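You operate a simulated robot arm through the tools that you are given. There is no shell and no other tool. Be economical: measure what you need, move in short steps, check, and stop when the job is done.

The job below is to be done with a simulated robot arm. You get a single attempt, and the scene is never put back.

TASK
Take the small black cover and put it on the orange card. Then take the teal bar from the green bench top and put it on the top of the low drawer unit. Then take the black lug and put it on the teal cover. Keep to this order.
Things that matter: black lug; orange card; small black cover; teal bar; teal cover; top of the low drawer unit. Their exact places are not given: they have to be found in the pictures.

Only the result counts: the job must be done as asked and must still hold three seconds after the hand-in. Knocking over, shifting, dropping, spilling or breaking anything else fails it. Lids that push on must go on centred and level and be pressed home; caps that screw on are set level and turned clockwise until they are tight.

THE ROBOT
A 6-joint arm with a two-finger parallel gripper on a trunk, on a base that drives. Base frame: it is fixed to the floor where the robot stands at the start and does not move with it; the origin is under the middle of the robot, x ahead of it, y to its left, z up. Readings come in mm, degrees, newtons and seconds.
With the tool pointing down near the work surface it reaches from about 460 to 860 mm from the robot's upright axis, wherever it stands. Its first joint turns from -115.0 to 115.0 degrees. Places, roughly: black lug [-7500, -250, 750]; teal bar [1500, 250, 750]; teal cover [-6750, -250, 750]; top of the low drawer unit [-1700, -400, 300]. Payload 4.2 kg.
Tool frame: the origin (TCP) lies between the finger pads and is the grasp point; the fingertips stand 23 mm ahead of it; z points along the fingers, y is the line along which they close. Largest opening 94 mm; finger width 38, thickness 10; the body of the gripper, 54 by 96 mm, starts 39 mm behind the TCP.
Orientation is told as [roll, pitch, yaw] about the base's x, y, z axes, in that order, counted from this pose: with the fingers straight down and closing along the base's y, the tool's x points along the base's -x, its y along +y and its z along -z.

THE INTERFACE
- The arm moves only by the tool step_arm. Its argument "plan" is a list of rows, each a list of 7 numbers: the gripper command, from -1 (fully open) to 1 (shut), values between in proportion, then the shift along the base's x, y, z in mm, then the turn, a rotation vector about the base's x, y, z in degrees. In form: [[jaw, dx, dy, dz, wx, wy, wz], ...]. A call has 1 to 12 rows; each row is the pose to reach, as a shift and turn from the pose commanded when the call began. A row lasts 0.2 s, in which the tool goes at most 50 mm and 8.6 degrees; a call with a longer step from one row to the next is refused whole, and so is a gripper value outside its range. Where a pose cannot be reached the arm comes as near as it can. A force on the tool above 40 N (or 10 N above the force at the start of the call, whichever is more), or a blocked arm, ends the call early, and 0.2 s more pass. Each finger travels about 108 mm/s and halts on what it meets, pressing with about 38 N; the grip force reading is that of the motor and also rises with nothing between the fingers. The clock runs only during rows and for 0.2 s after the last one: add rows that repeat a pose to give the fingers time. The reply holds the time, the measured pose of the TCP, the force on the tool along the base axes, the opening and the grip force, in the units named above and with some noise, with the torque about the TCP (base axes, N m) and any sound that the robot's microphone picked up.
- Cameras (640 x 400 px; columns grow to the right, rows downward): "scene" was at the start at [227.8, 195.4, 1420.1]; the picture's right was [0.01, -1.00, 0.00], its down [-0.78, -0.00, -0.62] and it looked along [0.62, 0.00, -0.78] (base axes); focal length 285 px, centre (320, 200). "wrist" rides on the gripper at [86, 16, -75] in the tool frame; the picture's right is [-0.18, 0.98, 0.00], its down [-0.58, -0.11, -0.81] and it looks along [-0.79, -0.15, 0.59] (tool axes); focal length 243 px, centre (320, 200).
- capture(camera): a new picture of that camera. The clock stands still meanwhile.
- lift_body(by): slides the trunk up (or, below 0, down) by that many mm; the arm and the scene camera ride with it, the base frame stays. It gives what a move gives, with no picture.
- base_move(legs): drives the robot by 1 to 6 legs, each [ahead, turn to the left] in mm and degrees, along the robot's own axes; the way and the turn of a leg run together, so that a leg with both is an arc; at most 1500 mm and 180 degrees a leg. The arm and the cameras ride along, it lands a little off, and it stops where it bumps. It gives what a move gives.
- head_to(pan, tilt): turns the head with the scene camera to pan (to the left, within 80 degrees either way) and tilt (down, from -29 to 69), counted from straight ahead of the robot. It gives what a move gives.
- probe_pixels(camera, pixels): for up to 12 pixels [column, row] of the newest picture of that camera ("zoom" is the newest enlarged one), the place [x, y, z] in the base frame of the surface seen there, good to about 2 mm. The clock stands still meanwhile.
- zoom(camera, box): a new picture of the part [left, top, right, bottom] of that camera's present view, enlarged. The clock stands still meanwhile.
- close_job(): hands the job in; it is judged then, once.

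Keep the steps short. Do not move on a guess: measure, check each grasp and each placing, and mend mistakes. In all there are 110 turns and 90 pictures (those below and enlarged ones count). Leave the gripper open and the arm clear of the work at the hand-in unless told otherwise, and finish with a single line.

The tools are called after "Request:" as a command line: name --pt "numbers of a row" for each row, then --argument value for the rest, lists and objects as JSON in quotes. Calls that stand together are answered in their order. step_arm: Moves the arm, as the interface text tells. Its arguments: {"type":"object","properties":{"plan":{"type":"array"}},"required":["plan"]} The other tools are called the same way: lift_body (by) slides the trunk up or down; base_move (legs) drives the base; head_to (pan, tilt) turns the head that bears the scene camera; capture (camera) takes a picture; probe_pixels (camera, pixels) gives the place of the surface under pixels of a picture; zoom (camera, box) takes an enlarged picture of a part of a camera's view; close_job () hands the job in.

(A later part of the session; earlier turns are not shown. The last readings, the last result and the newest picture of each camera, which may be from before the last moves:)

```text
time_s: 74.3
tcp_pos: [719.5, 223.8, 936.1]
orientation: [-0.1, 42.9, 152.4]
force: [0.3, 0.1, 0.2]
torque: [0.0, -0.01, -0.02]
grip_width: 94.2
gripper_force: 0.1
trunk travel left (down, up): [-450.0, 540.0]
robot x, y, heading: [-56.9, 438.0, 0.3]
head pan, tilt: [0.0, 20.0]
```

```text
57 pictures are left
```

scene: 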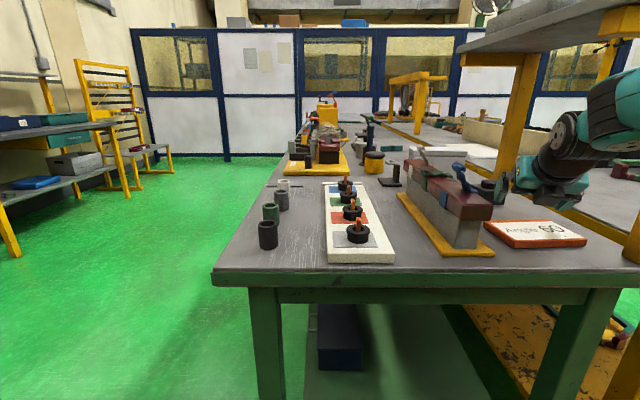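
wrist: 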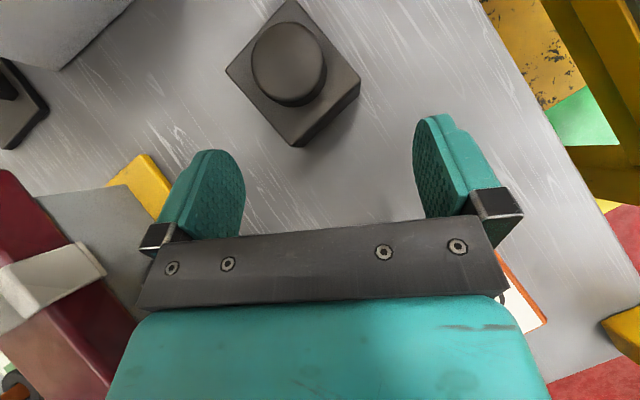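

The cover lies ahead, with its knob at (288,60). I probe the knob's top.

Request:
probe_pixels --camera "wrist" --pixels '[[288, 60], [256, 60], [320, 60], [288, 28], [288, 92], [230, 70], [355, 85], [292, 4], [293, 143]]'

```text
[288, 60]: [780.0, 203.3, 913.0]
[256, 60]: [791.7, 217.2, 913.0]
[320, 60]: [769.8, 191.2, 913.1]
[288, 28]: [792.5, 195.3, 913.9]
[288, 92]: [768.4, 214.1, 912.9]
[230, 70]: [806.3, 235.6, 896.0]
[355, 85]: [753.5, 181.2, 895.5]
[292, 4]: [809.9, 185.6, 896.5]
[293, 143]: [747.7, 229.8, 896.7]
```

Knob centre (780,205), top 913. I move over it and lower to z 921, fingers open.

Request:
step_arm --pt "-1 20 -6 0 0 0 0" --pt "-1 40 -12 0 0 0 0" --pt "-1 58.5 -18 0 0 0 0" --pt "-1 58.5 -18 -8 0 0 0" --pt "-1 58.5 -18 -15 0 0 0"

Request:
capture --camera "wrist"

```text
time_s: 75.5
tcp_pos: [776.8, 205.8, 920.0]
orientation: [0.0, 42.9, 152.4]
force: [-0.1, 0.1, 0.5]
torque: [0.03, 0.0, -0.01]
grip_width: 94.0
gripper_force: 0.2
trunk travel left (down, up): [-450.0, 540.0]
robot x, y, heading: [-57.5, 437.7, 0.2]
head pan, tilt: [0.0, 20.0]
```

```text
56 pictures are left
```

wrist: 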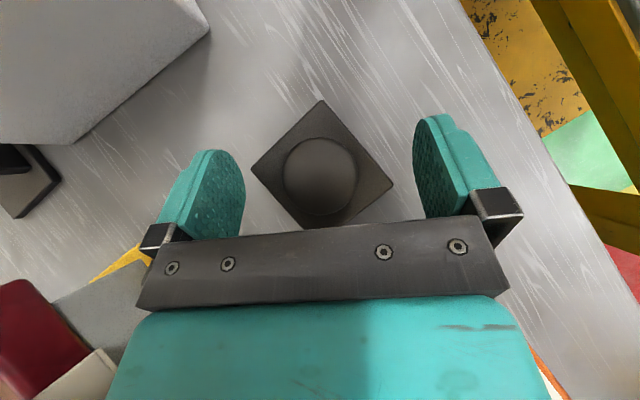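

Knob centred between the fingers. I close the gripper.

Request:
step_arm --pt "0 0 0 0 0 0 0" --pt "0.5 0 0 0 0 0 0" --pt "1 0 0 0 0 0 0" --pt "1 0 0 0 0 0 0" --pt "1 0 0 0 0 0 0" --pt "1 0 0 0 0 0 0"

Request:
capture --camera "wrist"

```text
time_s: 76.9
tcp_pos: [776.7, 206.1, 921.2]
orientation: [-0.2, 43.0, 152.4]
force: [1.1, 0.3, 10.4]
torque: [0.03, -0.11, 0.16]
grip_width: 59.1
gripper_force: 38.7
trunk travel left (down, up): [-450.0, 540.0]
robot x, y, heading: [-54.7, 441.5, 0.6]
head pan, tilt: [0.0, 20.0]
```

```text
55 pictures are left
```

wrist: 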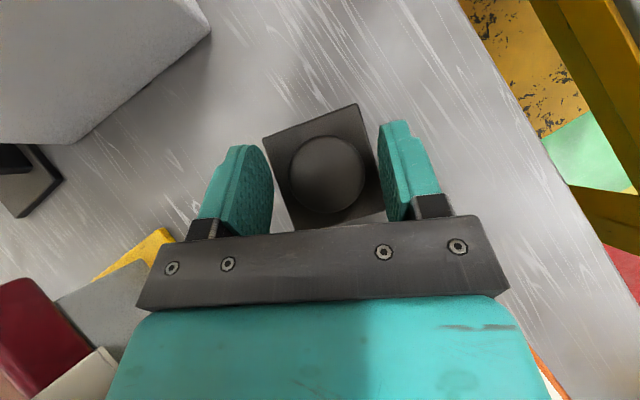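

The fingers met the block's corners and turned it square to the gripper (width 59). That gives a better side grip: I open, lower 18 mm, and close again.

Request:
step_arm --pt "-0.4 0 0 0 0 0 0" --pt "-0.8 0 0 0 0 0 0" --pt "-0.8 0 0 0 0 0 0" --pt "-0.8 2 0 -9 0 0 0" --pt "-0.8 2 0 -18 0 0 0" --pt "-0.8 2 0 -18 0 0 0"

Request:
capture --camera "wrist"

```text
time_s: 78.3
tcp_pos: [779.5, 204.8, 901.6]
orientation: [-0.1, 42.9, 152.4]
force: [-0.1, 0.2, -0.1]
torque: [0.03, 0.01, 0.0]
grip_width: 84.6
gripper_force: 0.2
trunk travel left (down, up): [-450.0, 540.0]
robot x, y, heading: [-57.2, 440.9, 0.4]
head pan, tilt: [0.0, 20.0]
```

```text
54 pictures are left
```

wrist: 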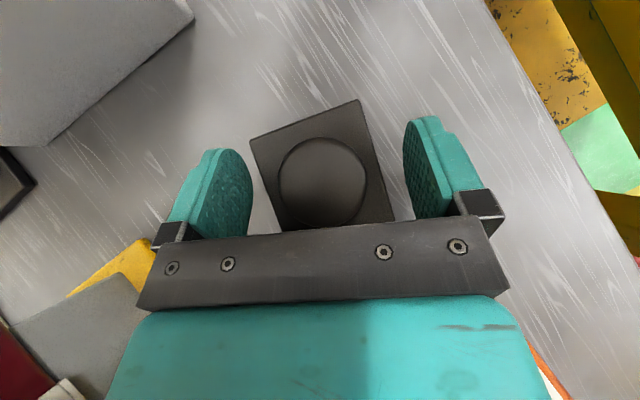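

Straddling the block sides with no contact. Closing.

Request:
step_arm --pt "0 0 0 0 0 0 0" --pt "0.5 0 0 0 0 0 0" --pt "1 0 0 0 0 0 0" --pt "1 0 0 0 0 0 0" --pt "1 0 0 0 0 0 0"

Request:
step_arm --pt "1 0 0 5 0 0 0" --pt "1 0 0 15 0 0 0" --pt "1 0 0 28 0 0 0"

Request:
capture --camera "wrist"

```text
time_s: 79.5
tcp_pos: [779.3, 205.4, 902.3]
orientation: [-0.1, 42.9, 152.4]
force: [0.8, 0.5, 0.3]
torque: [0.04, 0.02, 0.02]
grip_width: 56.9
gripper_force: 38.2
trunk travel left (down, up): [-450.0, 540.0]
robot x, y, heading: [-55.7, 441.6, 0.3]
head pan, tilt: [0.0, 20.0]
```

```text
time_s: 80.3
tcp_pos: [780.7, 206.8, 930.3]
orientation: [-0.1, 42.9, 152.3]
force: [-0.1, -0.3, -0.8]
torque: [0.01, 0.02, 0.04]
grip_width: 57.2
gripper_force: 37.9
trunk travel left (down, up): [-450.0, 540.0]
robot x, y, heading: [-55.2, 439.9, 0.2]
head pan, tilt: [0.0, 20.0]
```

```text
53 pictures are left
```

wrist: 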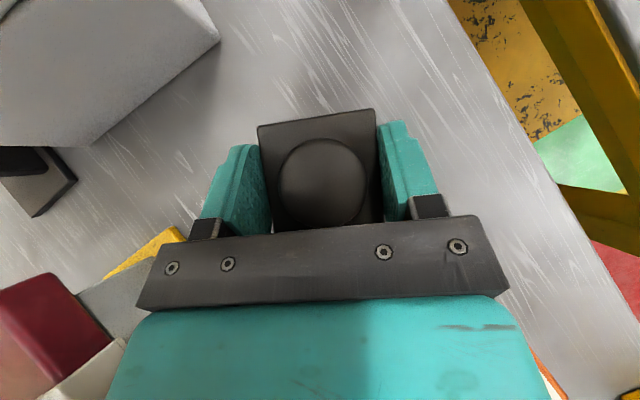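

Held well (57 mm, lifted 28). I drive back about 200 so that the cover comes near the card, staying at a height clear of it (block bottom about 895).

Request:
step_arm --pt "1 0 0 9 0 0 0"

Request:
base_move --legs '[[-260, 0]]'

Request:
capture --camera "scene"

Request:
zoom --camera "scene" --box '[420, 130, 600, 240]'

Request:
capture --camera "wrist"

```text
time_s: 80.7
tcp_pos: [781.1, 205.2, 941.0]
orientation: [-0.1, 42.8, 152.5]
force: [-0.1, 0.7, -0.6]
torque: [-0.01, -0.01, -0.02]
grip_width: 57.4
gripper_force: 37.4
trunk travel left (down, up): [-450.0, 540.0]
robot x, y, heading: [-52.1, 440.3, 0.2]
head pan, tilt: [0.0, 20.0]
```

```text
time_s: 82.5
tcp_pos: [523.0, 208.3, 939.7]
orientation: [-0.1, 42.8, 152.5]
force: [0.3, 0.0, -0.4]
torque: [-0.01, -0.04, 0.0]
grip_width: 57.3
gripper_force: 37.9
trunk travel left (down, up): [-450.0, 540.0]
robot x, y, heading: [-310.7, 436.9, 0.9]
head pan, tilt: [0.0, 20.0]
```

```text
52 pictures are left
```

scene: 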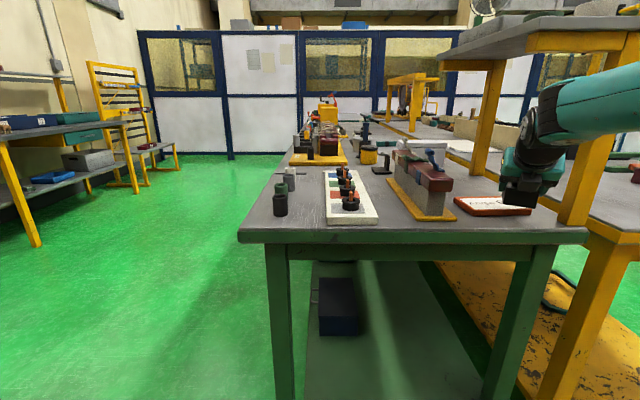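

```text
3.56 times, centred on (510, 185) of scene
```

zoom: 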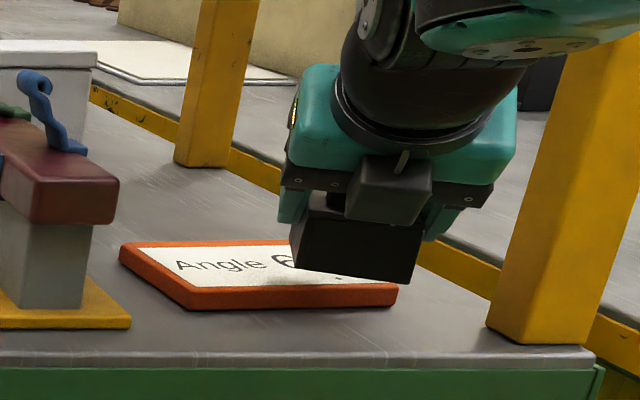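

```text
50 pictures are left
```

wrist: 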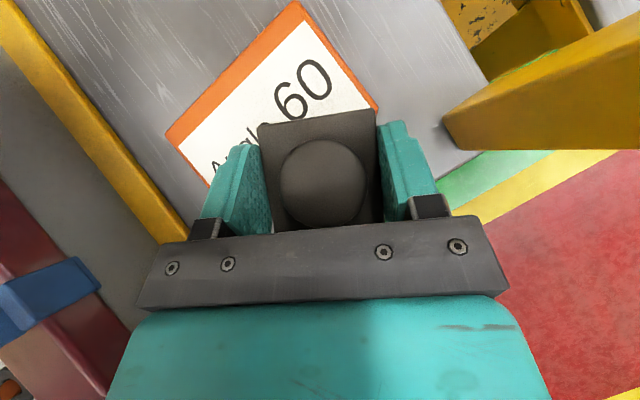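

I probe the card's corners and the block's bottom edges.

Request:
probe_pixels --camera "wrist" --pixels '[[170, 138], [296, 6], [372, 104], [207, 178], [235, 110]]'

Request:
probe_pixels --camera "zoom" --pixels '[[123, 246], [192, 293], [393, 288], [298, 262], [380, 278], [415, 240], [340, 270], [300, 230], [400, 240]]'

```text
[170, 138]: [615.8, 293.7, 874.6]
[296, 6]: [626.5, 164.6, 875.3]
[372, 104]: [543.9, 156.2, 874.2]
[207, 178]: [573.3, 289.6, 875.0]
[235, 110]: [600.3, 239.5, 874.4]
```

```text
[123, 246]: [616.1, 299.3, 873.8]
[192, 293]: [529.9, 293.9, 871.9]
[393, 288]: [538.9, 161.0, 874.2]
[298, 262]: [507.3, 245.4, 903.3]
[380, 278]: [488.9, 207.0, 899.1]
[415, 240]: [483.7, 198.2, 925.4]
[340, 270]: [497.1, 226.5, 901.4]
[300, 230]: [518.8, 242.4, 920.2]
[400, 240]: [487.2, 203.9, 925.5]
```

Card corners give centre (577,227), size about 134×87; the block turned 27° fits within. I move (+54,+18) and then descend toward contact (expected at TCP z about 917).

Request:
step_arm --pt "1 20 6 0 0 0 0" --pt "1 40 12 0 0 0 0" --pt "1 54 18 0 0 0 0" --pt "1 54 18 -8 0 0 0" --pt "1 54 18 -15 0 0 0" --pt "1 54 18 -19 0 0 0"

Request:
capture --camera "scene"

Request:
zoom --camera "scene" --box '[430, 130, 590, 230]'

```text
time_s: 83.9
tcp_pos: [577.1, 225.4, 920.4]
orientation: [-0.1, 42.9, 152.7]
force: [0.1, 0.0, -0.6]
torque: [-0.02, 0.01, -0.04]
grip_width: 57.2
gripper_force: 37.8
trunk travel left (down, up): [-450.0, 540.0]
robot x, y, heading: [-314.5, 438.4, 0.4]
head pan, tilt: [0.0, 20.0]
```

```text
49 pictures are left
```

scene: 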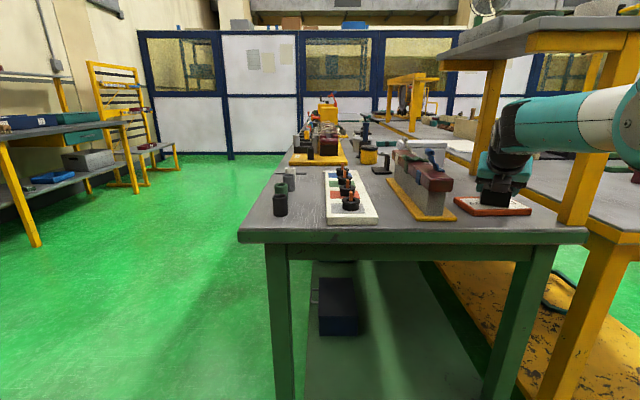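

```text
4.00 times, centred on (510, 180) of scene
```

zoom: 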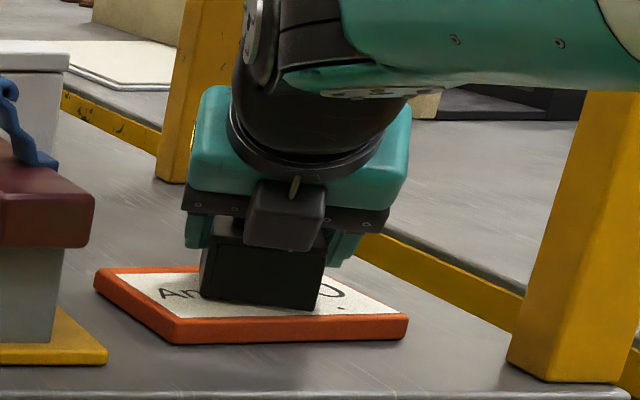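

The block sits just over the card centre. I lower gently to contact.

Request:
step_arm --pt "1 0 0 -1.5 0 0 0" --pt "1 0 0 -3 0 0 0" --pt "1 0 0 -4 0 0 0"

```text
time_s: 84.7
tcp_pos: [576.5, 226.3, 918.3]
orientation: [-0.2, 42.9, 152.6]
force: [-0.5, 0.0, 1.1]
torque: [-0.01, 0.07, -0.01]
grip_width: 57.2
gripper_force: 37.9
trunk travel left (down, up): [-450.0, 540.0]
robot x, y, heading: [-312.7, 439.4, 0.2]
head pan, tilt: [0.0, 20.0]
```

Contact is starting (force z up). I press 1.5 mm more, open and rise.

Request:
step_arm --pt "1 0 0 -1.5 0 0 0" --pt "0.3 0 0 -1.5 0 0 0" --pt "-0.3 0 0 -1.5 0 0 0" --pt "-1 0 0 -1.5 0 0 0" --pt "-1 0 0 -1.5 0 0 0" --pt "-1 0 0 -1.5 0 0 0" --pt "-1 -3 1 20 0 0 0" --pt "-1 -10 4 40 0 0 0"

Request:
capture --camera "wrist"

Request:
zoom --camera "scene" --box '[430, 130, 590, 230]'

```text
time_s: 86.5
tcp_pos: [562.6, 231.0, 952.7]
orientation: [-0.9, 43.0, 151.9]
force: [0.3, 0.0, -0.4]
torque: [-0.02, -0.02, 0.05]
grip_width: 94.0
gripper_force: 0.0
out of reach, approached as far as the arm can: row 8
trunk travel left (down, up): [-450.0, 540.0]
robot x, y, heading: [-314.0, 439.7, 0.8]
head pan, tilt: [0.0, 20.0]
```

```text
47 pictures are left
```

wrist: 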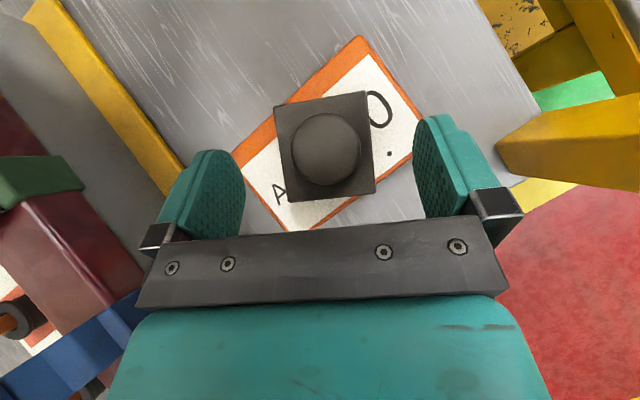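

```text
4.00 times, centred on (510, 180) of scene
```

zoom: 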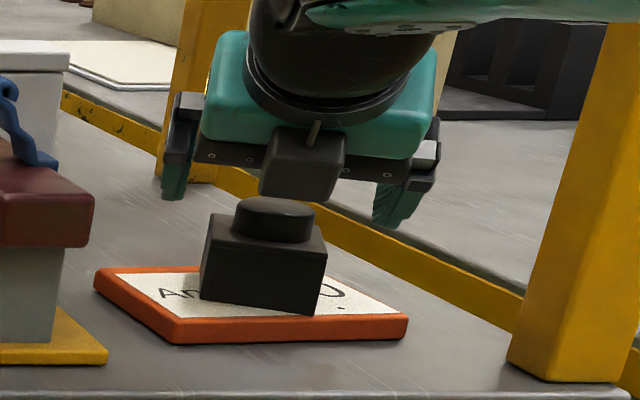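

The cover stands flat in the middle of the card. I back out straight, raise the trunk and look for the teal bar.

Request:
base_move --legs '[[-180, 0]]'

Request:
lift_body --by 350

Request:
head_to --pan -5 --tilt 25

Request:
capture --camera "scene"

Request:
zoom --camera "scene" --box '[320, 100, 480, 200]'

```text
time_s: 88.0
tcp_pos: [379.2, 229.4, 951.9]
orientation: [-0.9, 43.0, 151.8]
force: [-0.1, -0.1, 0.5]
torque: [-0.01, -0.02, 0.02]
grip_width: 93.9
gripper_force: 0.0
trunk travel left (down, up): [-450.0, 540.0]
robot x, y, heading: [-498.1, 434.5, 0.5]
head pan, tilt: [0.0, 20.0]
```

```text
time_s: 91.5
tcp_pos: [378.7, 227.9, 1301.7]
orientation: [-1.0, 43.0, 151.8]
force: [1.1, 0.4, -1.5]
torque: [-0.03, 0.0, -0.02]
grip_width: 93.8
gripper_force: 0.1
trunk travel left (down, up): [-800.0, 190.0]
robot x, y, heading: [-493.9, 433.9, 0.4]
head pan, tilt: [0.0, 20.0]
```

```text
time_s: 92.1
tcp_pos: [380.1, 228.4, 1301.7]
orientation: [-1.0, 43.0, 151.7]
force: [0.1, -0.3, -0.6]
torque: [-0.03, 0.0, -0.03]
grip_width: 93.8
gripper_force: 0.1
trunk travel left (down, up): [-800.0, 190.0]
robot x, y, heading: [-497.2, 437.5, 0.5]
head pan, tilt: [-5.0, 25.0]
```

```text
45 pictures are left
```

scene: 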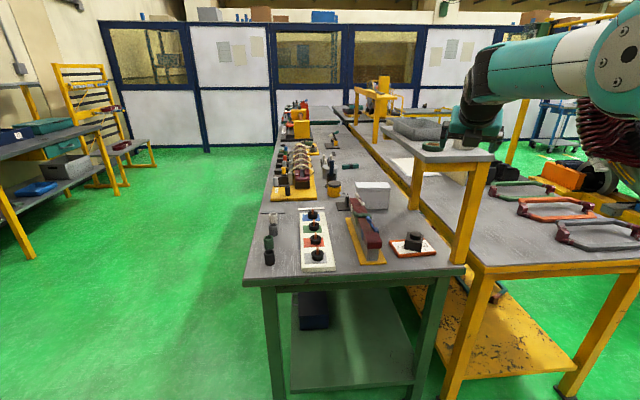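

```text
4.00 times, centred on (400, 150) of scene
```

zoom: 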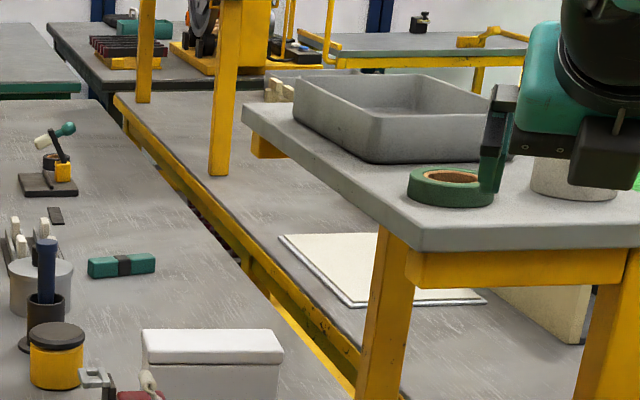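

The teal bar with a black band is at zoom (120,265). I probe it and the bench's edges.

Request:
probe_pixels --camera "zoom" --pixels '[[121, 262], [95, 265], [148, 259], [121, 274], [55, 180], [45, 290], [60, 375], [200, 345], [180, 200]]'

Request:
probe_pixels --camera "scene" --pixels '[[247, 270], [275, 150], [262, 205], [270, 180], [333, 125], [285, 180], [304, 135], [332, 115]]'

Request:
zoom --camera "scene" --box '[250, 90, 390, 220]'

```text
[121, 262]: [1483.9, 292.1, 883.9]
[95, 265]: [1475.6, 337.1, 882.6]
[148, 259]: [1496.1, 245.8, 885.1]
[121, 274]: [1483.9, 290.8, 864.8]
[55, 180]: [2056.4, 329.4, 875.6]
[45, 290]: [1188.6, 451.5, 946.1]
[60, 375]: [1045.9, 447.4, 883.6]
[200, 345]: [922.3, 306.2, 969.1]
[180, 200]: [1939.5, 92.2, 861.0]
```

```text
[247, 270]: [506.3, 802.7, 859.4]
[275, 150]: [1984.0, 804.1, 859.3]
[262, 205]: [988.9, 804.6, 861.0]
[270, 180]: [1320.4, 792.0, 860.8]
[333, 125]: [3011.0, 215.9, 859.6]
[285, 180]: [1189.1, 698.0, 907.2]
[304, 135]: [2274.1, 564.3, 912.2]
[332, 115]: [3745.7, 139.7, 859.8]
```

```text
3.08 times, centred on (320, 155) of scene
```

zoom: 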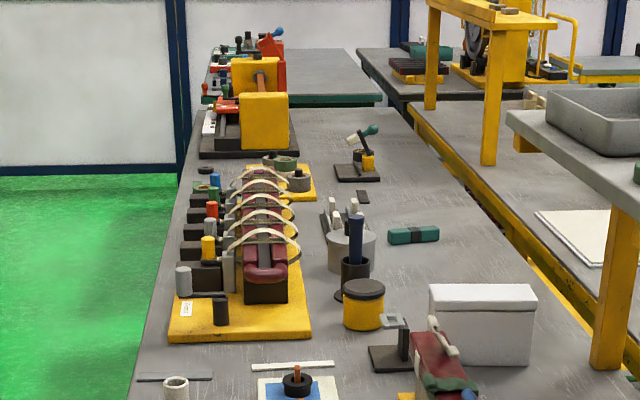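

The teal bar: centre about (1486,291), top 884, about 120 long, nearly along y; the bench's left edge is y 805. I'll take it from the left aisle with the tool straight down. First I bring the tool back to the plain pose: un-pitch while retracting, then unwind the yaw.

Request:
step_arm --pt "-1 -25 5 0 3.4 6.3 0" --pt "-1 -50 10 0 6.8 12.6 0" --pt "-1 -75 15 0 10.2 18.9 0" --pt "-1 -100 20 0 13.6 25.2 0" --pt "-1 -125 25 0 17 31.5 0" --pt "-1 -150 30 0 20.4 37.8 0"

Request:
step_arm --pt "-1 -5 8 0 0 0 -8.5" --pt "-1 -10 16 0 0 0 -17" --pt "-1 -15 24 0 0 0 -25.5" --pt "-1 -20 32 0 0 0 -34" --pt "-1 -25 40 0 0 0 -42.5" --pt "-1 -30 50 0 0 0 -51" --pt "-1 -35 60 0 0 0 -59.5" --pt "-1 -40 70 0 0 0 -68" --pt "-1 -45 80 0 0 0 -76"

Request:
step_arm --pt "-1 0 8 0 0 0 -8.5" --pt "-1 0 16 0 0 0 -17" --pt "-1 0 24 0 0 0 -25.5" --pt "-1 0 32 0 0 0 -34" --pt "-1 0 40 0 0 0 -42.5" --pt "-1 0 50 0 0 0 -51" --pt "-1 0 60 0 0 0 -59.5" --pt "-1 0 70 0 0 0 -68" --pt "-1 0 80 0 0 0 -75.5"

Request:
head_to --pan 45 --tilt 30

Request:
capture --camera "scene"

```text
time_s: 93.5
tcp_pos: [230.3, 257.1, 1303.7]
orientation: [-1.0, -0.1, 151.8]
force: [-0.4, 0.2, 0.2]
torque: [-0.01, 0.02, 0.01]
grip_width: 94.0
gripper_force: 0.1
trunk travel left (down, up): [-800.0, 190.0]
robot x, y, heading: [-493.5, 435.7, 0.5]
head pan, tilt: [-5.0, 25.0]
```

```text
time_s: 95.5
tcp_pos: [186.4, 337.5, 1302.8]
orientation: [-1.1, 0.1, 75.5]
force: [0.0, 0.5, -0.4]
torque: [-0.01, 0.02, 0.02]
grip_width: 94.1
gripper_force: 0.2
trunk travel left (down, up): [-800.0, 190.0]
robot x, y, heading: [-498.6, 435.9, 0.8]
head pan, tilt: [-5.0, 25.0]
```

```text
time_s: 97.5
tcp_pos: [185.3, 418.3, 1303.2]
orientation: [-1.0, 0.1, 0.2]
force: [0.7, 0.5, 0.4]
torque: [-0.02, -0.02, 0.0]
grip_width: 94.0
gripper_force: 0.0
trunk travel left (down, up): [-800.0, 190.0]
robot x, y, heading: [-495.4, 435.5, 0.7]
head pan, tilt: [-5.0, 25.0]
```

```text
time_s: 98.7
tcp_pos: [185.2, 418.5, 1302.2]
orientation: [-1.2, 0.0, 0.4]
force: [0.2, 0.7, 0.2]
torque: [0.0, 0.02, -0.02]
grip_width: 94.1
gripper_force: 0.0
trunk travel left (down, up): [-800.0, 190.0]
robot x, y, heading: [-493.1, 438.0, 0.7]
head pan, tilt: [45.0, 30.0]
```

```text
42 pictures are left
```

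scene: 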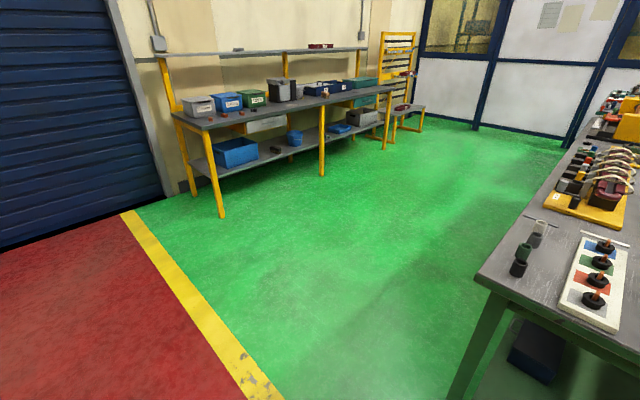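

The aisle is clear. I drive around the bench corner to the left aisle and face the bench at x about 1490.

Request:
base_move --legs '[[0, 59.3], [1110, 0], [0, -60], [1430, 0], [0, -90]]'

Request:
head_to --pan 0 --tilt 45

Request:
capture --camera "scene"

```text
time_s: 120.5
tcp_pos: [1440.3, 715.0, 1302.9]
orientation: [-1.1, 0.1, -92.9]
force: [0.0, -0.8, -0.9]
torque: [-0.01, -0.01, 0.02]
grip_width: 94.2
gripper_force: 0.0
trunk travel left (down, up): [-800.0, 190.0]
robot x, y, heading: [1493.7, 1396.6, -92.7]
head pan, tilt: [45.0, 30.0]
```

```text
time_s: 121.6
tcp_pos: [1439.7, 714.8, 1302.6]
orientation: [-1.1, 0.1, -92.9]
force: [-0.1, 0.8, 0.6]
torque: [-0.01, -0.01, 0.03]
grip_width: 94.2
gripper_force: 0.1
trunk travel left (down, up): [-800.0, 190.0]
robot x, y, heading: [1494.6, 1394.6, -92.7]
head pan, tilt: [0.0, 45.0]
```

```text
41 pictures are left
```

scene: 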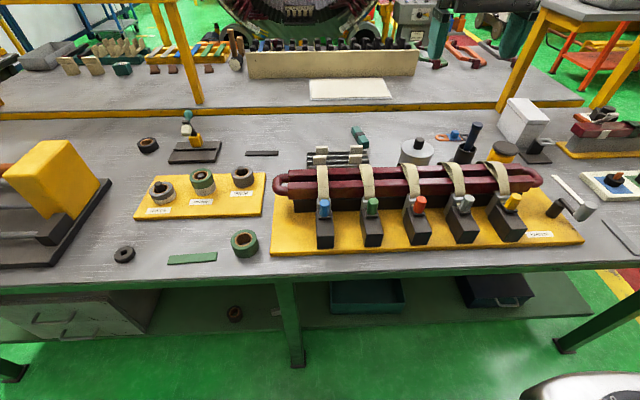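

The teal bar is at (360,138) behind the maroon coil. I zoom and measure it and the obstacles' heights.

Request:
zoom --camera "scene" --box '[260, 100, 460, 225]'

Request:
probe_pixels --camera "zoom" --pixels '[[300, 90], [325, 140], [312, 113], [308, 115], [325, 112], [340, 133], [288, 93], [250, 165], [300, 165], [330, 215], [500, 140], [350, 180]]'

Request:
probe_pixels --camera "scene" --pixels '[[323, 210], [372, 180], [416, 205], [412, 170], [322, 150], [350, 150], [308, 155]]'

```text
3.20 times, centred on (360, 162) of scene
```

zoom: 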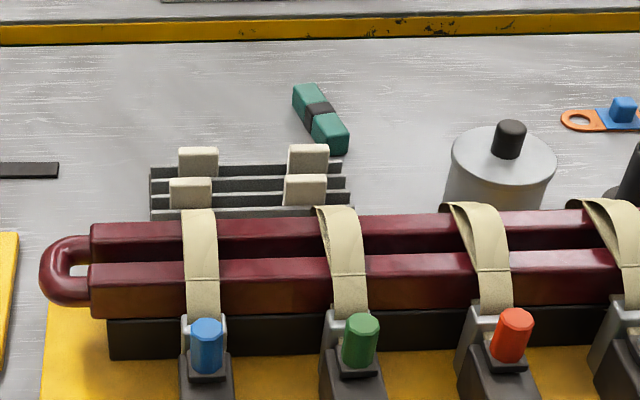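

```text
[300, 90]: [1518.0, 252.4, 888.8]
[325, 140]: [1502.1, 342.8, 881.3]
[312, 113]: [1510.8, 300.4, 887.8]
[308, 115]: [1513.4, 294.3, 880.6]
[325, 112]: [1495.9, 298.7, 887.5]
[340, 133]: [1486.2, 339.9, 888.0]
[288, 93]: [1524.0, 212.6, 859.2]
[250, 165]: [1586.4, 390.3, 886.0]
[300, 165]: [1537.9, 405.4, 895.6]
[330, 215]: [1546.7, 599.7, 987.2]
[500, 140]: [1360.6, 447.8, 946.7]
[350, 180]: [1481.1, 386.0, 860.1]
```

```text
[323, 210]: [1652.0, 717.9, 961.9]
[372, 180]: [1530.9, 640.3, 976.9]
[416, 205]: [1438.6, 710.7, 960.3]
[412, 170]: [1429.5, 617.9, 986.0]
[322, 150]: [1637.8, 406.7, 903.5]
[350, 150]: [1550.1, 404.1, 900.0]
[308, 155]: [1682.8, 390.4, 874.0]
```

Bar centre about (1500,295), axis heading about -77°, top 888, 30 wide. The coil reaches 990, which the high arm clears. I drive 240 mm closer and straighten.

Request:
base_move --legs '[[0, 2.7], [240, 0]]'

```text
time_s: 123.8
tcp_pos: [1470.8, 470.5, 1302.6]
orientation: [-1.0, 0.0, -90.2]
force: [0.1, 0.9, 0.6]
torque: [0.0, 0.01, -0.02]
grip_width: 94.1
gripper_force: 0.1
trunk travel left (down, up): [-800.0, 190.0]
robot x, y, heading: [1492.9, 1149.5, -89.9]
head pan, tilt: [0.0, 45.0]
```

No bump. I lower the trunk 250 and reach to above the bar, turning 13° to align.

Request:
lift_body --by -250

Request:
step_arm --pt "-1 5 -35 0 0 0 3" --pt "-1 11 -70 0 0 0 6" --pt "-1 17 -105 -20 0 0 9" --pt "-1 23 -140 -50 0 0 12" --pt "-1 29 -175 -80 0 0 12.9"

Request:
capture --camera "wrist"

Request:
capture --camera "scene"

```text
time_s: 126.4
tcp_pos: [1472.5, 469.5, 1052.0]
orientation: [-1.1, 0.0, -90.3]
force: [0.1, -1.0, 0.1]
torque: [-0.01, -0.02, 0.01]
grip_width: 93.9
gripper_force: 0.1
trunk travel left (down, up): [-550.0, 440.0]
robot x, y, heading: [1496.3, 1148.4, -90.0]
head pan, tilt: [0.0, 45.0]
```

```text
time_s: 127.6
tcp_pos: [1500.5, 297.4, 974.4]
orientation: [-1.1, -0.1, -77.3]
force: [1.9, 3.5, 6.7]
torque: [-0.25, 0.03, -0.01]
grip_width: 94.3
gripper_force: 0.0
out of reach, approached as far as the arm can: row 4
trunk travel left (down, up): [-550.0, 440.0]
robot x, y, heading: [1496.9, 1150.8, -89.8]
head pan, tilt: [0.0, 45.0]
```

```text
39 pictures are left
```

wrist: 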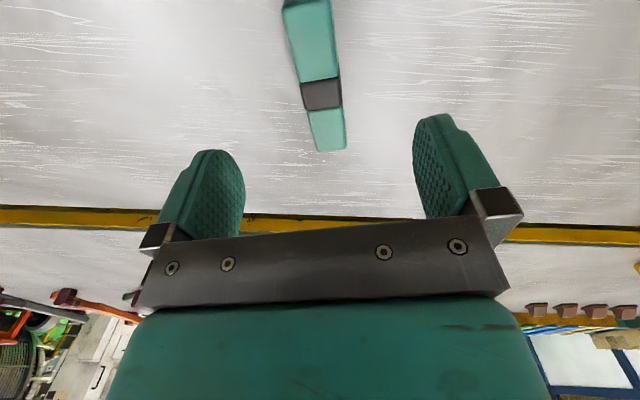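

```text
38 pictures are left
```

scene: 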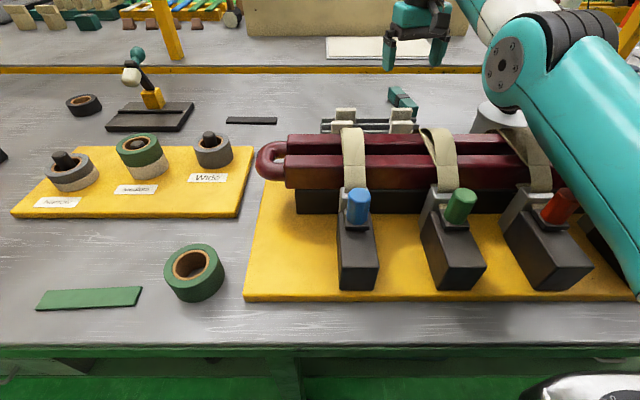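

The force reading (6.7 N) is suspicious. I hold one row to see if it persists and probe the arm parts near the pot and coil.

Request:
step_arm --pt "-1 0 0 10 0 0 0" --pt "-1 0 0 10 0 0 0"

Request:
probe_pixels --camera "scene" --pixels '[[500, 90], [510, 110], [540, 80], [560, 130], [600, 220], [635, 270], [480, 110], [490, 20], [560, 175], [420, 20]]'

```text
time_s: 128.2
tcp_pos: [1498.8, 299.5, 979.3]
orientation: [-1.0, 0.2, -77.4]
force: [0.7, 0.0, -0.2]
torque: [0.02, -0.02, 0.01]
grip_width: 94.1
gripper_force: 0.1
out of reach, approached as far as the arm can: row 1, 2
trunk travel left (down, up): [-550.0, 440.0]
robot x, y, heading: [1497.2, 1152.8, -90.1]
head pan, tilt: [0.0, 45.0]
```

```text
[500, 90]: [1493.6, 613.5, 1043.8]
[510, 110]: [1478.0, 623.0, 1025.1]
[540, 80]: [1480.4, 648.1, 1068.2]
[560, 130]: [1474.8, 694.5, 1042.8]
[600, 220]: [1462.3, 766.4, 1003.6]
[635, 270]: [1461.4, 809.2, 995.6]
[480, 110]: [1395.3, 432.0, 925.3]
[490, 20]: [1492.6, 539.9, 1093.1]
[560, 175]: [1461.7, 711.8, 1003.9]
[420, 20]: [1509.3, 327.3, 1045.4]
```

The force was only dynamic. But the arm links are low over the coil (about 1000), so I raise the trunk 200 and descend from above instead.

Request:
lift_body --by 200

Request:
step_arm --pt "-1 0 0 -45 0 0 0" --pt "-1 0 0 -90 0 0 0" --pt "-1 0 0 -135 0 0 0" --pt "-1 0 0 -180 0 0 0" --pt "-1 0 0 -215 0 0 0" --pt "-1 0 0 -235 0 0 0"

Request:
capture --camera "scene"

Request:
capture --camera "wrist"

```text
time_s: 130.3
tcp_pos: [1499.7, 299.9, 1179.5]
orientation: [-1.1, 0.2, -77.3]
force: [0.0, 0.2, 0.2]
torque: [0.01, 0.0, 0.04]
grip_width: 93.9
gripper_force: 0.0
trunk travel left (down, up): [-750.0, 240.0]
robot x, y, heading: [1495.0, 1150.1, -90.0]
head pan, tilt: [0.0, 45.0]
```

```text
time_s: 131.7
tcp_pos: [1502.0, 291.0, 967.3]
orientation: [0.8, 1.5, -77.2]
force: [-0.3, 0.2, 0.4]
torque: [-0.03, -0.03, 0.0]
grip_width: 94.2
gripper_force: 0.1
out of reach, approached as far as the arm can: row 5, 6
trunk travel left (down, up): [-750.0, 240.0]
robot x, y, heading: [1494.7, 1151.4, -89.8]
head pan, tilt: [0.0, 45.0]
```

```text
37 pictures are left
```

scene: 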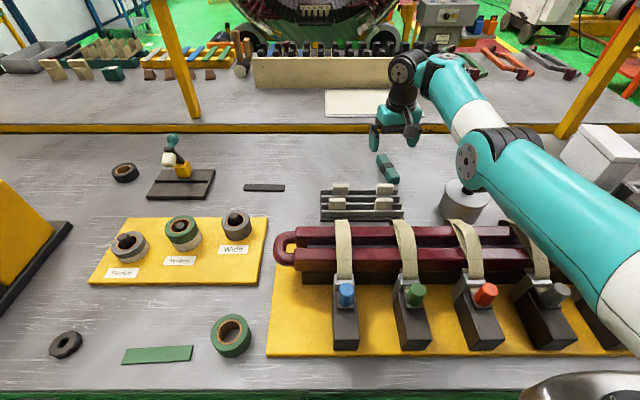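

```text
36 pictures are left
```

wrist: 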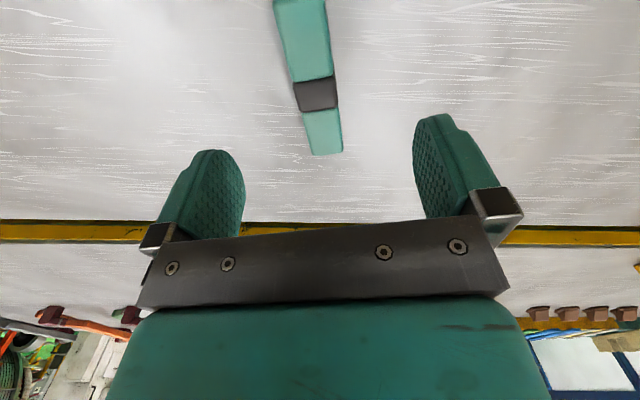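

The arm is stretched but high. Lowering only the trunk by about 78 would bring the TCP to the bar. I check the bar's place and link heights first.

Request:
probe_pixels --camera "wrist" --pixels '[[298, 95], [335, 93], [316, 95], [280, 5], [322, 5], [310, 130], [340, 130], [325, 148]]'

Request:
probe_pixels --camera "scene" --pixels '[[467, 165], [490, 185], [540, 215], [580, 255], [620, 310], [480, 140], [440, 90], [516, 235], [459, 215], [405, 70]]'

```text
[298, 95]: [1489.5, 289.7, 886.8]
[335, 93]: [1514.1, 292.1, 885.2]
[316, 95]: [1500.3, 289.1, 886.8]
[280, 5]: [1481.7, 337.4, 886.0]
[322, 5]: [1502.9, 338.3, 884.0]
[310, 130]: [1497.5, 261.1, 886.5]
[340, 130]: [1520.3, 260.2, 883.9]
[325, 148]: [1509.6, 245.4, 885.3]
```

```text
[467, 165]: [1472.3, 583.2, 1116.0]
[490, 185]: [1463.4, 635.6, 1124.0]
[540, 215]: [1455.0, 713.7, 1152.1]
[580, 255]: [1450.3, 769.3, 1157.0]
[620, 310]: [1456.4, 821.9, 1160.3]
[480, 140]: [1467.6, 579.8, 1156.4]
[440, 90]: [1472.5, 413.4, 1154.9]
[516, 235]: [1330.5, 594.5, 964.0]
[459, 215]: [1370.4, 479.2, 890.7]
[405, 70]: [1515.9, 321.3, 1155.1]
```

Bar centre is (1501,292), 25 wide. For more margin over the coil I drive 50 mm closer and then descend with the elbow bent up.

Request:
base_move --legs '[[50, 0]]'

Request:
step_arm --pt "-1 0 25 0 -1 -1.5 0" --pt "-1 0 50 0 -1 -1.5 0" --pt "-1 0 52 -20 -1 -1.5 0" --pt "-1 0 52 -40 -1 -1.5 0" --pt "-1 0 52 -40 -1 -1.5 0"

Request:
capture --camera "wrist"

```text
time_s: 132.7
tcp_pos: [1501.4, 238.7, 967.4]
orientation: [0.8, 1.3, -77.3]
force: [0.9, 0.3, -0.6]
torque: [0.01, 0.02, 0.03]
grip_width: 93.9
gripper_force: 0.1
trunk travel left (down, up): [-750.0, 240.0]
robot x, y, heading: [1494.0, 1102.0, -89.9]
head pan, tilt: [0.0, 45.0]
```

```text
time_s: 133.9
tcp_pos: [1501.3, 287.7, 964.3]
orientation: [2.5, 2.0, -77.2]
force: [-0.2, 0.0, -0.2]
torque: [0.0, -0.02, 0.0]
grip_width: 93.9
gripper_force: 0.0
out of reach, approached as far as the arm can: row 1, 2, 3, 4, 5
trunk travel left (down, up): [-750.0, 240.0]
robot x, y, heading: [1493.2, 1103.8, -90.0]
head pan, tilt: [0.0, 45.0]
```

```text
35 pictures are left
```

wrist: 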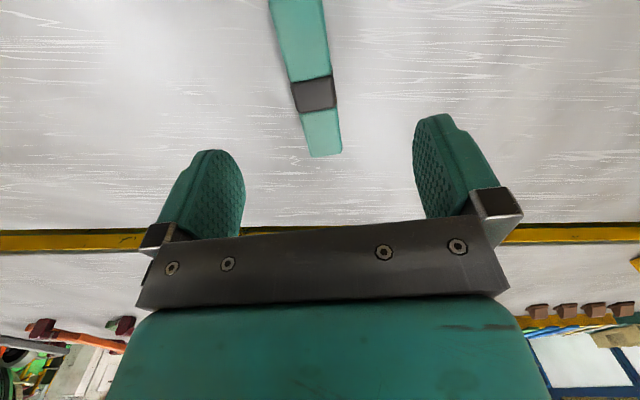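

A wrist limit stops it there, not reach. So the trunk must come down. I check the elbow's height with a picture before lowering.

Request:
capture --camera "scene"

Request:
probe_pixels --camera "scene" --pixels '[[467, 165], [465, 185], [500, 200], [540, 230], [590, 280], [610, 320], [440, 100]]'

```text
34 pictures are left
```

scene: 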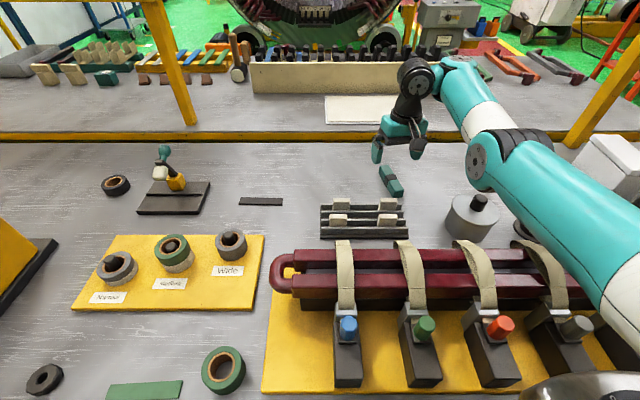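

```text
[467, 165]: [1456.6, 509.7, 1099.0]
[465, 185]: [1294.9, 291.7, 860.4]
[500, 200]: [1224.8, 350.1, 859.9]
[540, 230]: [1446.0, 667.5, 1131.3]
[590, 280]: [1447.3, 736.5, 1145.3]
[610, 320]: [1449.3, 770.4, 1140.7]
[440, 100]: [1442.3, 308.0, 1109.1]
```

I suspect the elbow has bent downward on passing the straight position. I look at the shoulder and elbow to check.

Request:
head_to --pan -50 --tilt 45

Request:
capture --camera "scene"

Request:
probe_pixels --camera "scene" --pixels '[[100, 100], [200, 150], [300, 220], [350, 280], [420, 330], [300, 150], [400, 200], [250, 100], [200, 220], [300, 320]]'

```text
time_s: 135.0
tcp_pos: [1501.2, 287.5, 963.9]
orientation: [2.5, 2.0, -77.2]
force: [0.4, 0.5, 0.6]
torque: [0.04, -0.03, 0.01]
grip_width: 94.0
gripper_force: 0.0
trunk travel left (down, up): [-750.0, 240.0]
robot x, y, heading: [1494.2, 1099.8, -90.1]
head pan, tilt: [-50.0, 45.0]
```

```text
33 pictures are left
```

scene: 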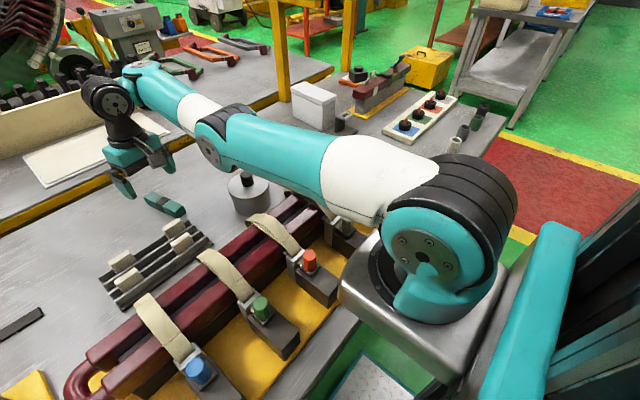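

```text
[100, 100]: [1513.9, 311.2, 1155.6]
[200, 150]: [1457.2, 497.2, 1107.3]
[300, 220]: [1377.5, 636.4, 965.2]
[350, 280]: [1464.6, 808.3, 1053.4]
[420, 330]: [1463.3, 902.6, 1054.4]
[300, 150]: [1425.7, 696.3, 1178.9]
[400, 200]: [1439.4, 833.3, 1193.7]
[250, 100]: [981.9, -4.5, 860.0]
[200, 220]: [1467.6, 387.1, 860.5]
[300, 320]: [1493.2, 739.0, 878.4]
```

The arm is stretched nearly straight with the elbow slightly low. I raise and retract the tool so that the elbow bends upward again, then come down from there.

Request:
step_arm --pt "-1 0 15 30 -1 -1 0" --pt "-1 0 30 60 -2 -2 0" --pt "-1 0 50 100 -2 -2 0" --pt "-1 0 70 140 -2 -2 0" --pt "-1 0 90 180 -2 -2 0" --pt "-1 0 110 220 -2 -2 0" --pt "-1 0 130 250 -2 -2 0"

Request:
capture --camera "scene"

```text
time_s: 136.6
tcp_pos: [1508.1, 371.6, 1258.3]
orientation: [3.6, -1.9, -77.3]
force: [-0.6, -1.2, -1.2]
torque: [0.05, -0.01, 0.04]
grip_width: 94.0
gripper_force: 0.1
out of reach, approached as far as the arm can: row 1, 2, 3, 4, 5, 6, 7
trunk travel left (down, up): [-750.0, 240.0]
robot x, y, heading: [1495.2, 1100.8, -89.9]
head pan, tilt: [-50.0, 45.0]
```

```text
32 pictures are left
```

scene: 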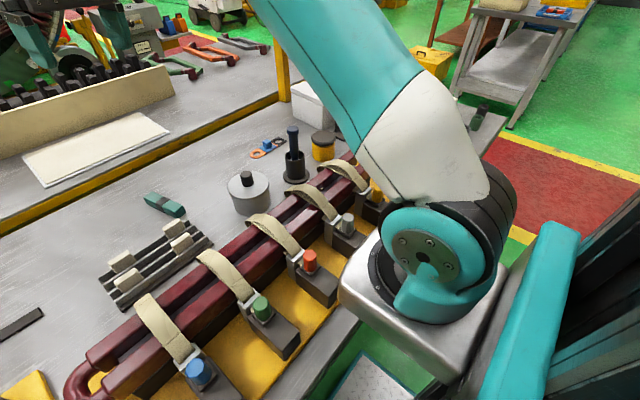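

The arm is stuck just past straight. I stretch it outward to pass back through the straight position, then retract.

Request:
step_arm --pt "-1 0 -45 0 0 0 0" --pt "-1 0 -90 0 0 0 0" --pt "-1 0 -135 0 0 0 0" --pt "-1 0 -180 0 0 0 0" --pt "-1 0 -220 0 0 0 0" --pt "-1 0 -220 0 0 0 0"

Request:
step_arm --pt "-1 0 45 0 0 0 0" --pt "-1 0 90 0 0 0 0" --pt "-1 0 135 0 0 0 0" --pt "-1 0 180 0 0 0 0" --pt "-1 0 225 0 0 0 0" --pt "-1 0 265 0 0 0 0"

Request:
capture --camera "scene"

```text
time_s: 138.0
tcp_pos: [1500.1, 260.6, 1221.9]
orientation: [3.5, -2.2, -77.2]
force: [0.2, 1.4, 0.7]
torque: [-0.01, 0.01, 0.01]
grip_width: 94.1
gripper_force: 0.0
out of reach, approached as far as the arm can: row 1, 2, 3, 4, 5, 6
trunk travel left (down, up): [-750.0, 240.0]
robot x, y, heading: [1495.4, 1099.1, -90.0]
head pan, tilt: [-50.0, 45.0]
```

```text
time_s: 139.4
tcp_pos: [1510.3, 445.8, 1325.6]
orientation: [3.4, -1.8, -77.4]
force: [0.9, -0.5, -0.8]
torque: [0.07, 0.0, 0.01]
grip_width: 94.2
gripper_force: 0.1
out of reach, approached as far as the arm can: row 2, 3, 4, 5, 6
trunk travel left (down, up): [-750.0, 240.0]
robot x, y, heading: [1496.0, 1101.6, -90.1]
head pan, tilt: [-50.0, 45.0]
```

```text
31 pictures are left
```

scene: 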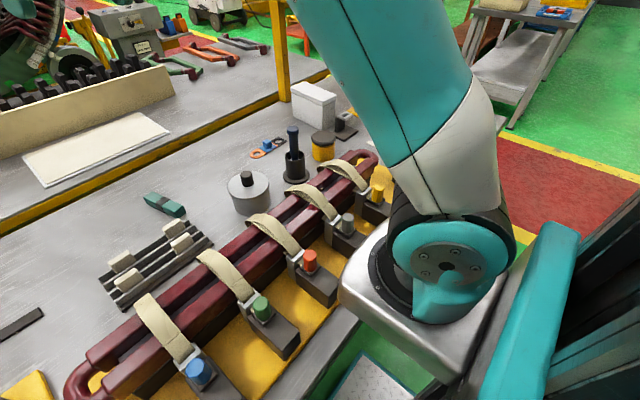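

Still stuck. I stretch along the arm's line to make it straight, then swing downward (which bends the elbow upward).

Request:
step_arm --pt "-1 0 -30 30 0 0 0" --pt "-1 0 -60 60 0 0 0" --pt "-1 0 -90 90 0 0 0" --pt "-1 0 -120 120 0 0 0" --pt "-1 0 -120 75 0 0 0" --pt "-1 0 -110 30 0 0 0" --pt "-1 0 -90 -10 0 0 0" --pt "-1 0 -70 -55 0 0 0" --pt "-1 0 -50 -100 0 0 0" --pt "-1 0 -30 -145 0 0 0" --pt "-1 0 -10 -190 0 0 0"

Request:
capture --camera "scene"

```text
time_s: 140.2
tcp_pos: [1511.5, 362.6, 1388.6]
orientation: [3.2, -3.8, -77.4]
force: [15.1, -41.4, -62.3]
torque: [-3.0, 0.07, -0.7]
grip_width: 93.6
gripper_force: 0.0
out of reach, approached as far as the arm can: row 3
trunk travel left (down, up): [-750.0, 240.0]
robot x, y, heading: [1497.3, 1098.4, -90.0]
head pan, tilt: [-50.0, 45.0]
stopped in row 3: the force on the tool passed its limit at 242 N (the readings are from after the stop); the commanded pose is now the measured one
```

```text
30 pictures are left
```

scene: 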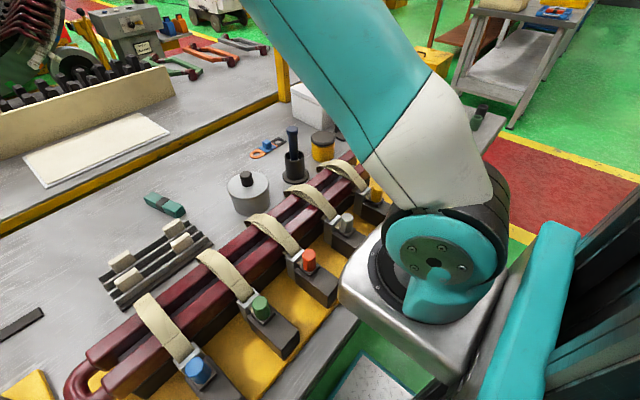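

That jolt looks like the elbow snapping through (nothing is near at z 1390). I check with a small hold and look.

Request:
step_arm --pt "-1 0 10 -10 0 0 0" --pt "-1 0 30 -20 0 0 0" --pt "-1 0 50 -30 0 0 0"

Request:
head_to --pan -15 --tilt 15

Request:
capture --camera "scene"

```text
time_s: 141.0
tcp_pos: [1510.9, 412.0, 1355.1]
orientation: [3.3, -2.8, -77.2]
force: [0.3, -0.3, -0.6]
torque: [0.01, -0.01, 0.01]
grip_width: 94.0
gripper_force: 0.1
trunk travel left (down, up): [-750.0, 240.0]
robot x, y, heading: [1497.5, 1099.5, -90.1]
head pan, tilt: [-50.0, 45.0]
```

```text
time_s: 142.0
tcp_pos: [1511.3, 412.8, 1355.3]
orientation: [3.2, -2.9, -77.4]
force: [0.6, 0.4, -0.3]
torque: [0.02, 0.01, -0.03]
grip_width: 93.9
gripper_force: 0.1
trunk travel left (down, up): [-750.0, 240.0]
robot x, y, heading: [1496.9, 1100.9, -90.1]
head pan, tilt: [-15.0, 15.0]
```

```text
29 pictures are left
```

scene: 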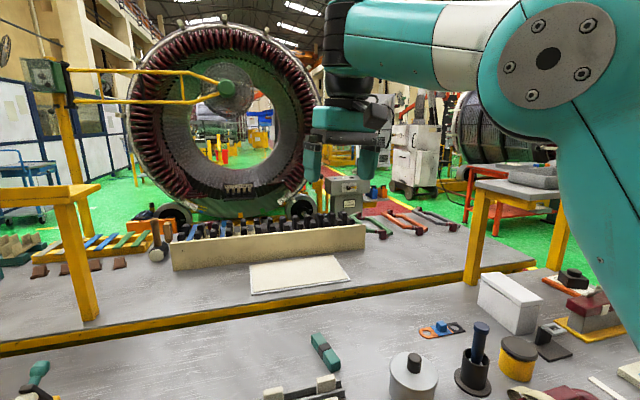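

The elbow is up again and in reach. I come down toward the bar in an even path, levelling the tool.

Request:
step_arm --pt "-1 -1 -12 -40 0.4 0.8 0" --pt "-1 -2 -24 -80 0.8 1.6 0" --pt "-1 -3 -36 -120 1.2 2.4 0" --pt "-1 -4 -48 -160 1.6 3.1 0" --pt "-1 -5 -60 -200 2.1 3.8 0" --pt "-1 -6 -72 -240 2.1 3.8 0" --pt "-1 -7 -84 -280 2.1 3.8 0" --pt "-1 -8 -96 -320 2.1 3.8 0" --pt "-1 -9 -108 -360 2.1 3.8 0" --pt "-1 -10 -119 -400 2.1 3.8 0"

Request:
head_to --pan -10 --tilt 45

Request:
capture --camera "scene"

Request:
capture --camera "wrist"

```text
time_s: 144.2
tcp_pos: [1503.2, 284.7, 978.2]
orientation: [-0.2, 1.2, -77.1]
force: [-1.0, 0.9, -0.8]
torque: [-0.03, -0.05, -0.02]
grip_width: 94.1
gripper_force: 0.0
out of reach, approached as far as the arm can: row 3, 4, 5, 6, 7, 8, 9, 10
trunk travel left (down, up): [-750.0, 240.0]
robot x, y, heading: [1494.4, 1100.0, -90.0]
head pan, tilt: [-15.0, 15.0]
```

```text
time_s: 145.1
tcp_pos: [1502.8, 285.2, 978.7]
orientation: [-0.2, 1.3, -77.2]
force: [-0.1, 0.1, 0.0]
torque: [-0.03, 0.02, -0.01]
grip_width: 93.8
gripper_force: 0.1
trunk travel left (down, up): [-750.0, 240.0]
robot x, y, heading: [1495.8, 1099.3, -90.0]
head pan, tilt: [-10.0, 45.0]
```

```text
28 pictures are left
```

scene: 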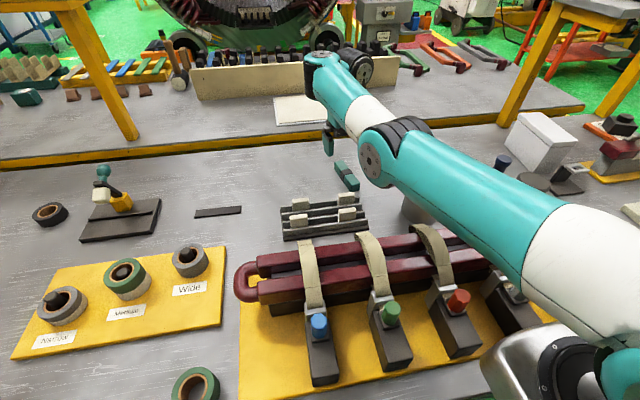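

```text
27 pictures are left
```

wrist: 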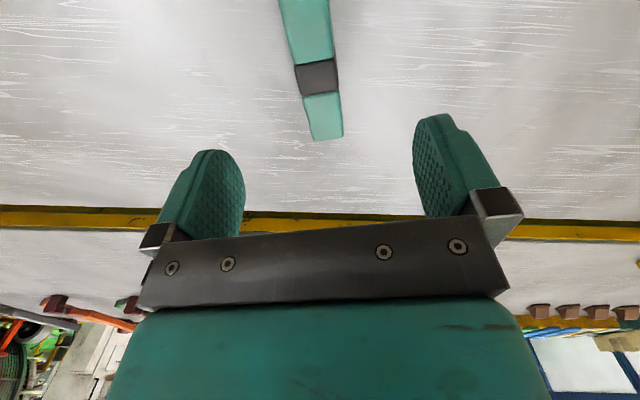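

The reach at this trunk height just isn't enough; the straight arm ends at z 978. I measure the links' present heights against the coil to see how much trunk lowering is safe.

Request:
probe_pixels --camera "scene" --pixels '[[372, 160], [372, 180], [420, 200], [470, 240], [520, 285], [365, 70], [425, 230], [440, 265], [350, 90]]'

Request:
probe_pixels --camera "wrist" --pixels '[[316, 75], [325, 135]]'

```text
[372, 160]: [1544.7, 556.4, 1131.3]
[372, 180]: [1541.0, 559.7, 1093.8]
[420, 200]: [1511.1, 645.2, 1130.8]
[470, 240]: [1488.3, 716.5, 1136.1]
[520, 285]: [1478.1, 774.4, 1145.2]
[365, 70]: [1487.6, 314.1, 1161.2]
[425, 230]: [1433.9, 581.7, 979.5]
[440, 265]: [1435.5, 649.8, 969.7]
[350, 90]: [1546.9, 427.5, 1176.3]
```

```text
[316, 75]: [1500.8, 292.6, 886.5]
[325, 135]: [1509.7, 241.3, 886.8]
```

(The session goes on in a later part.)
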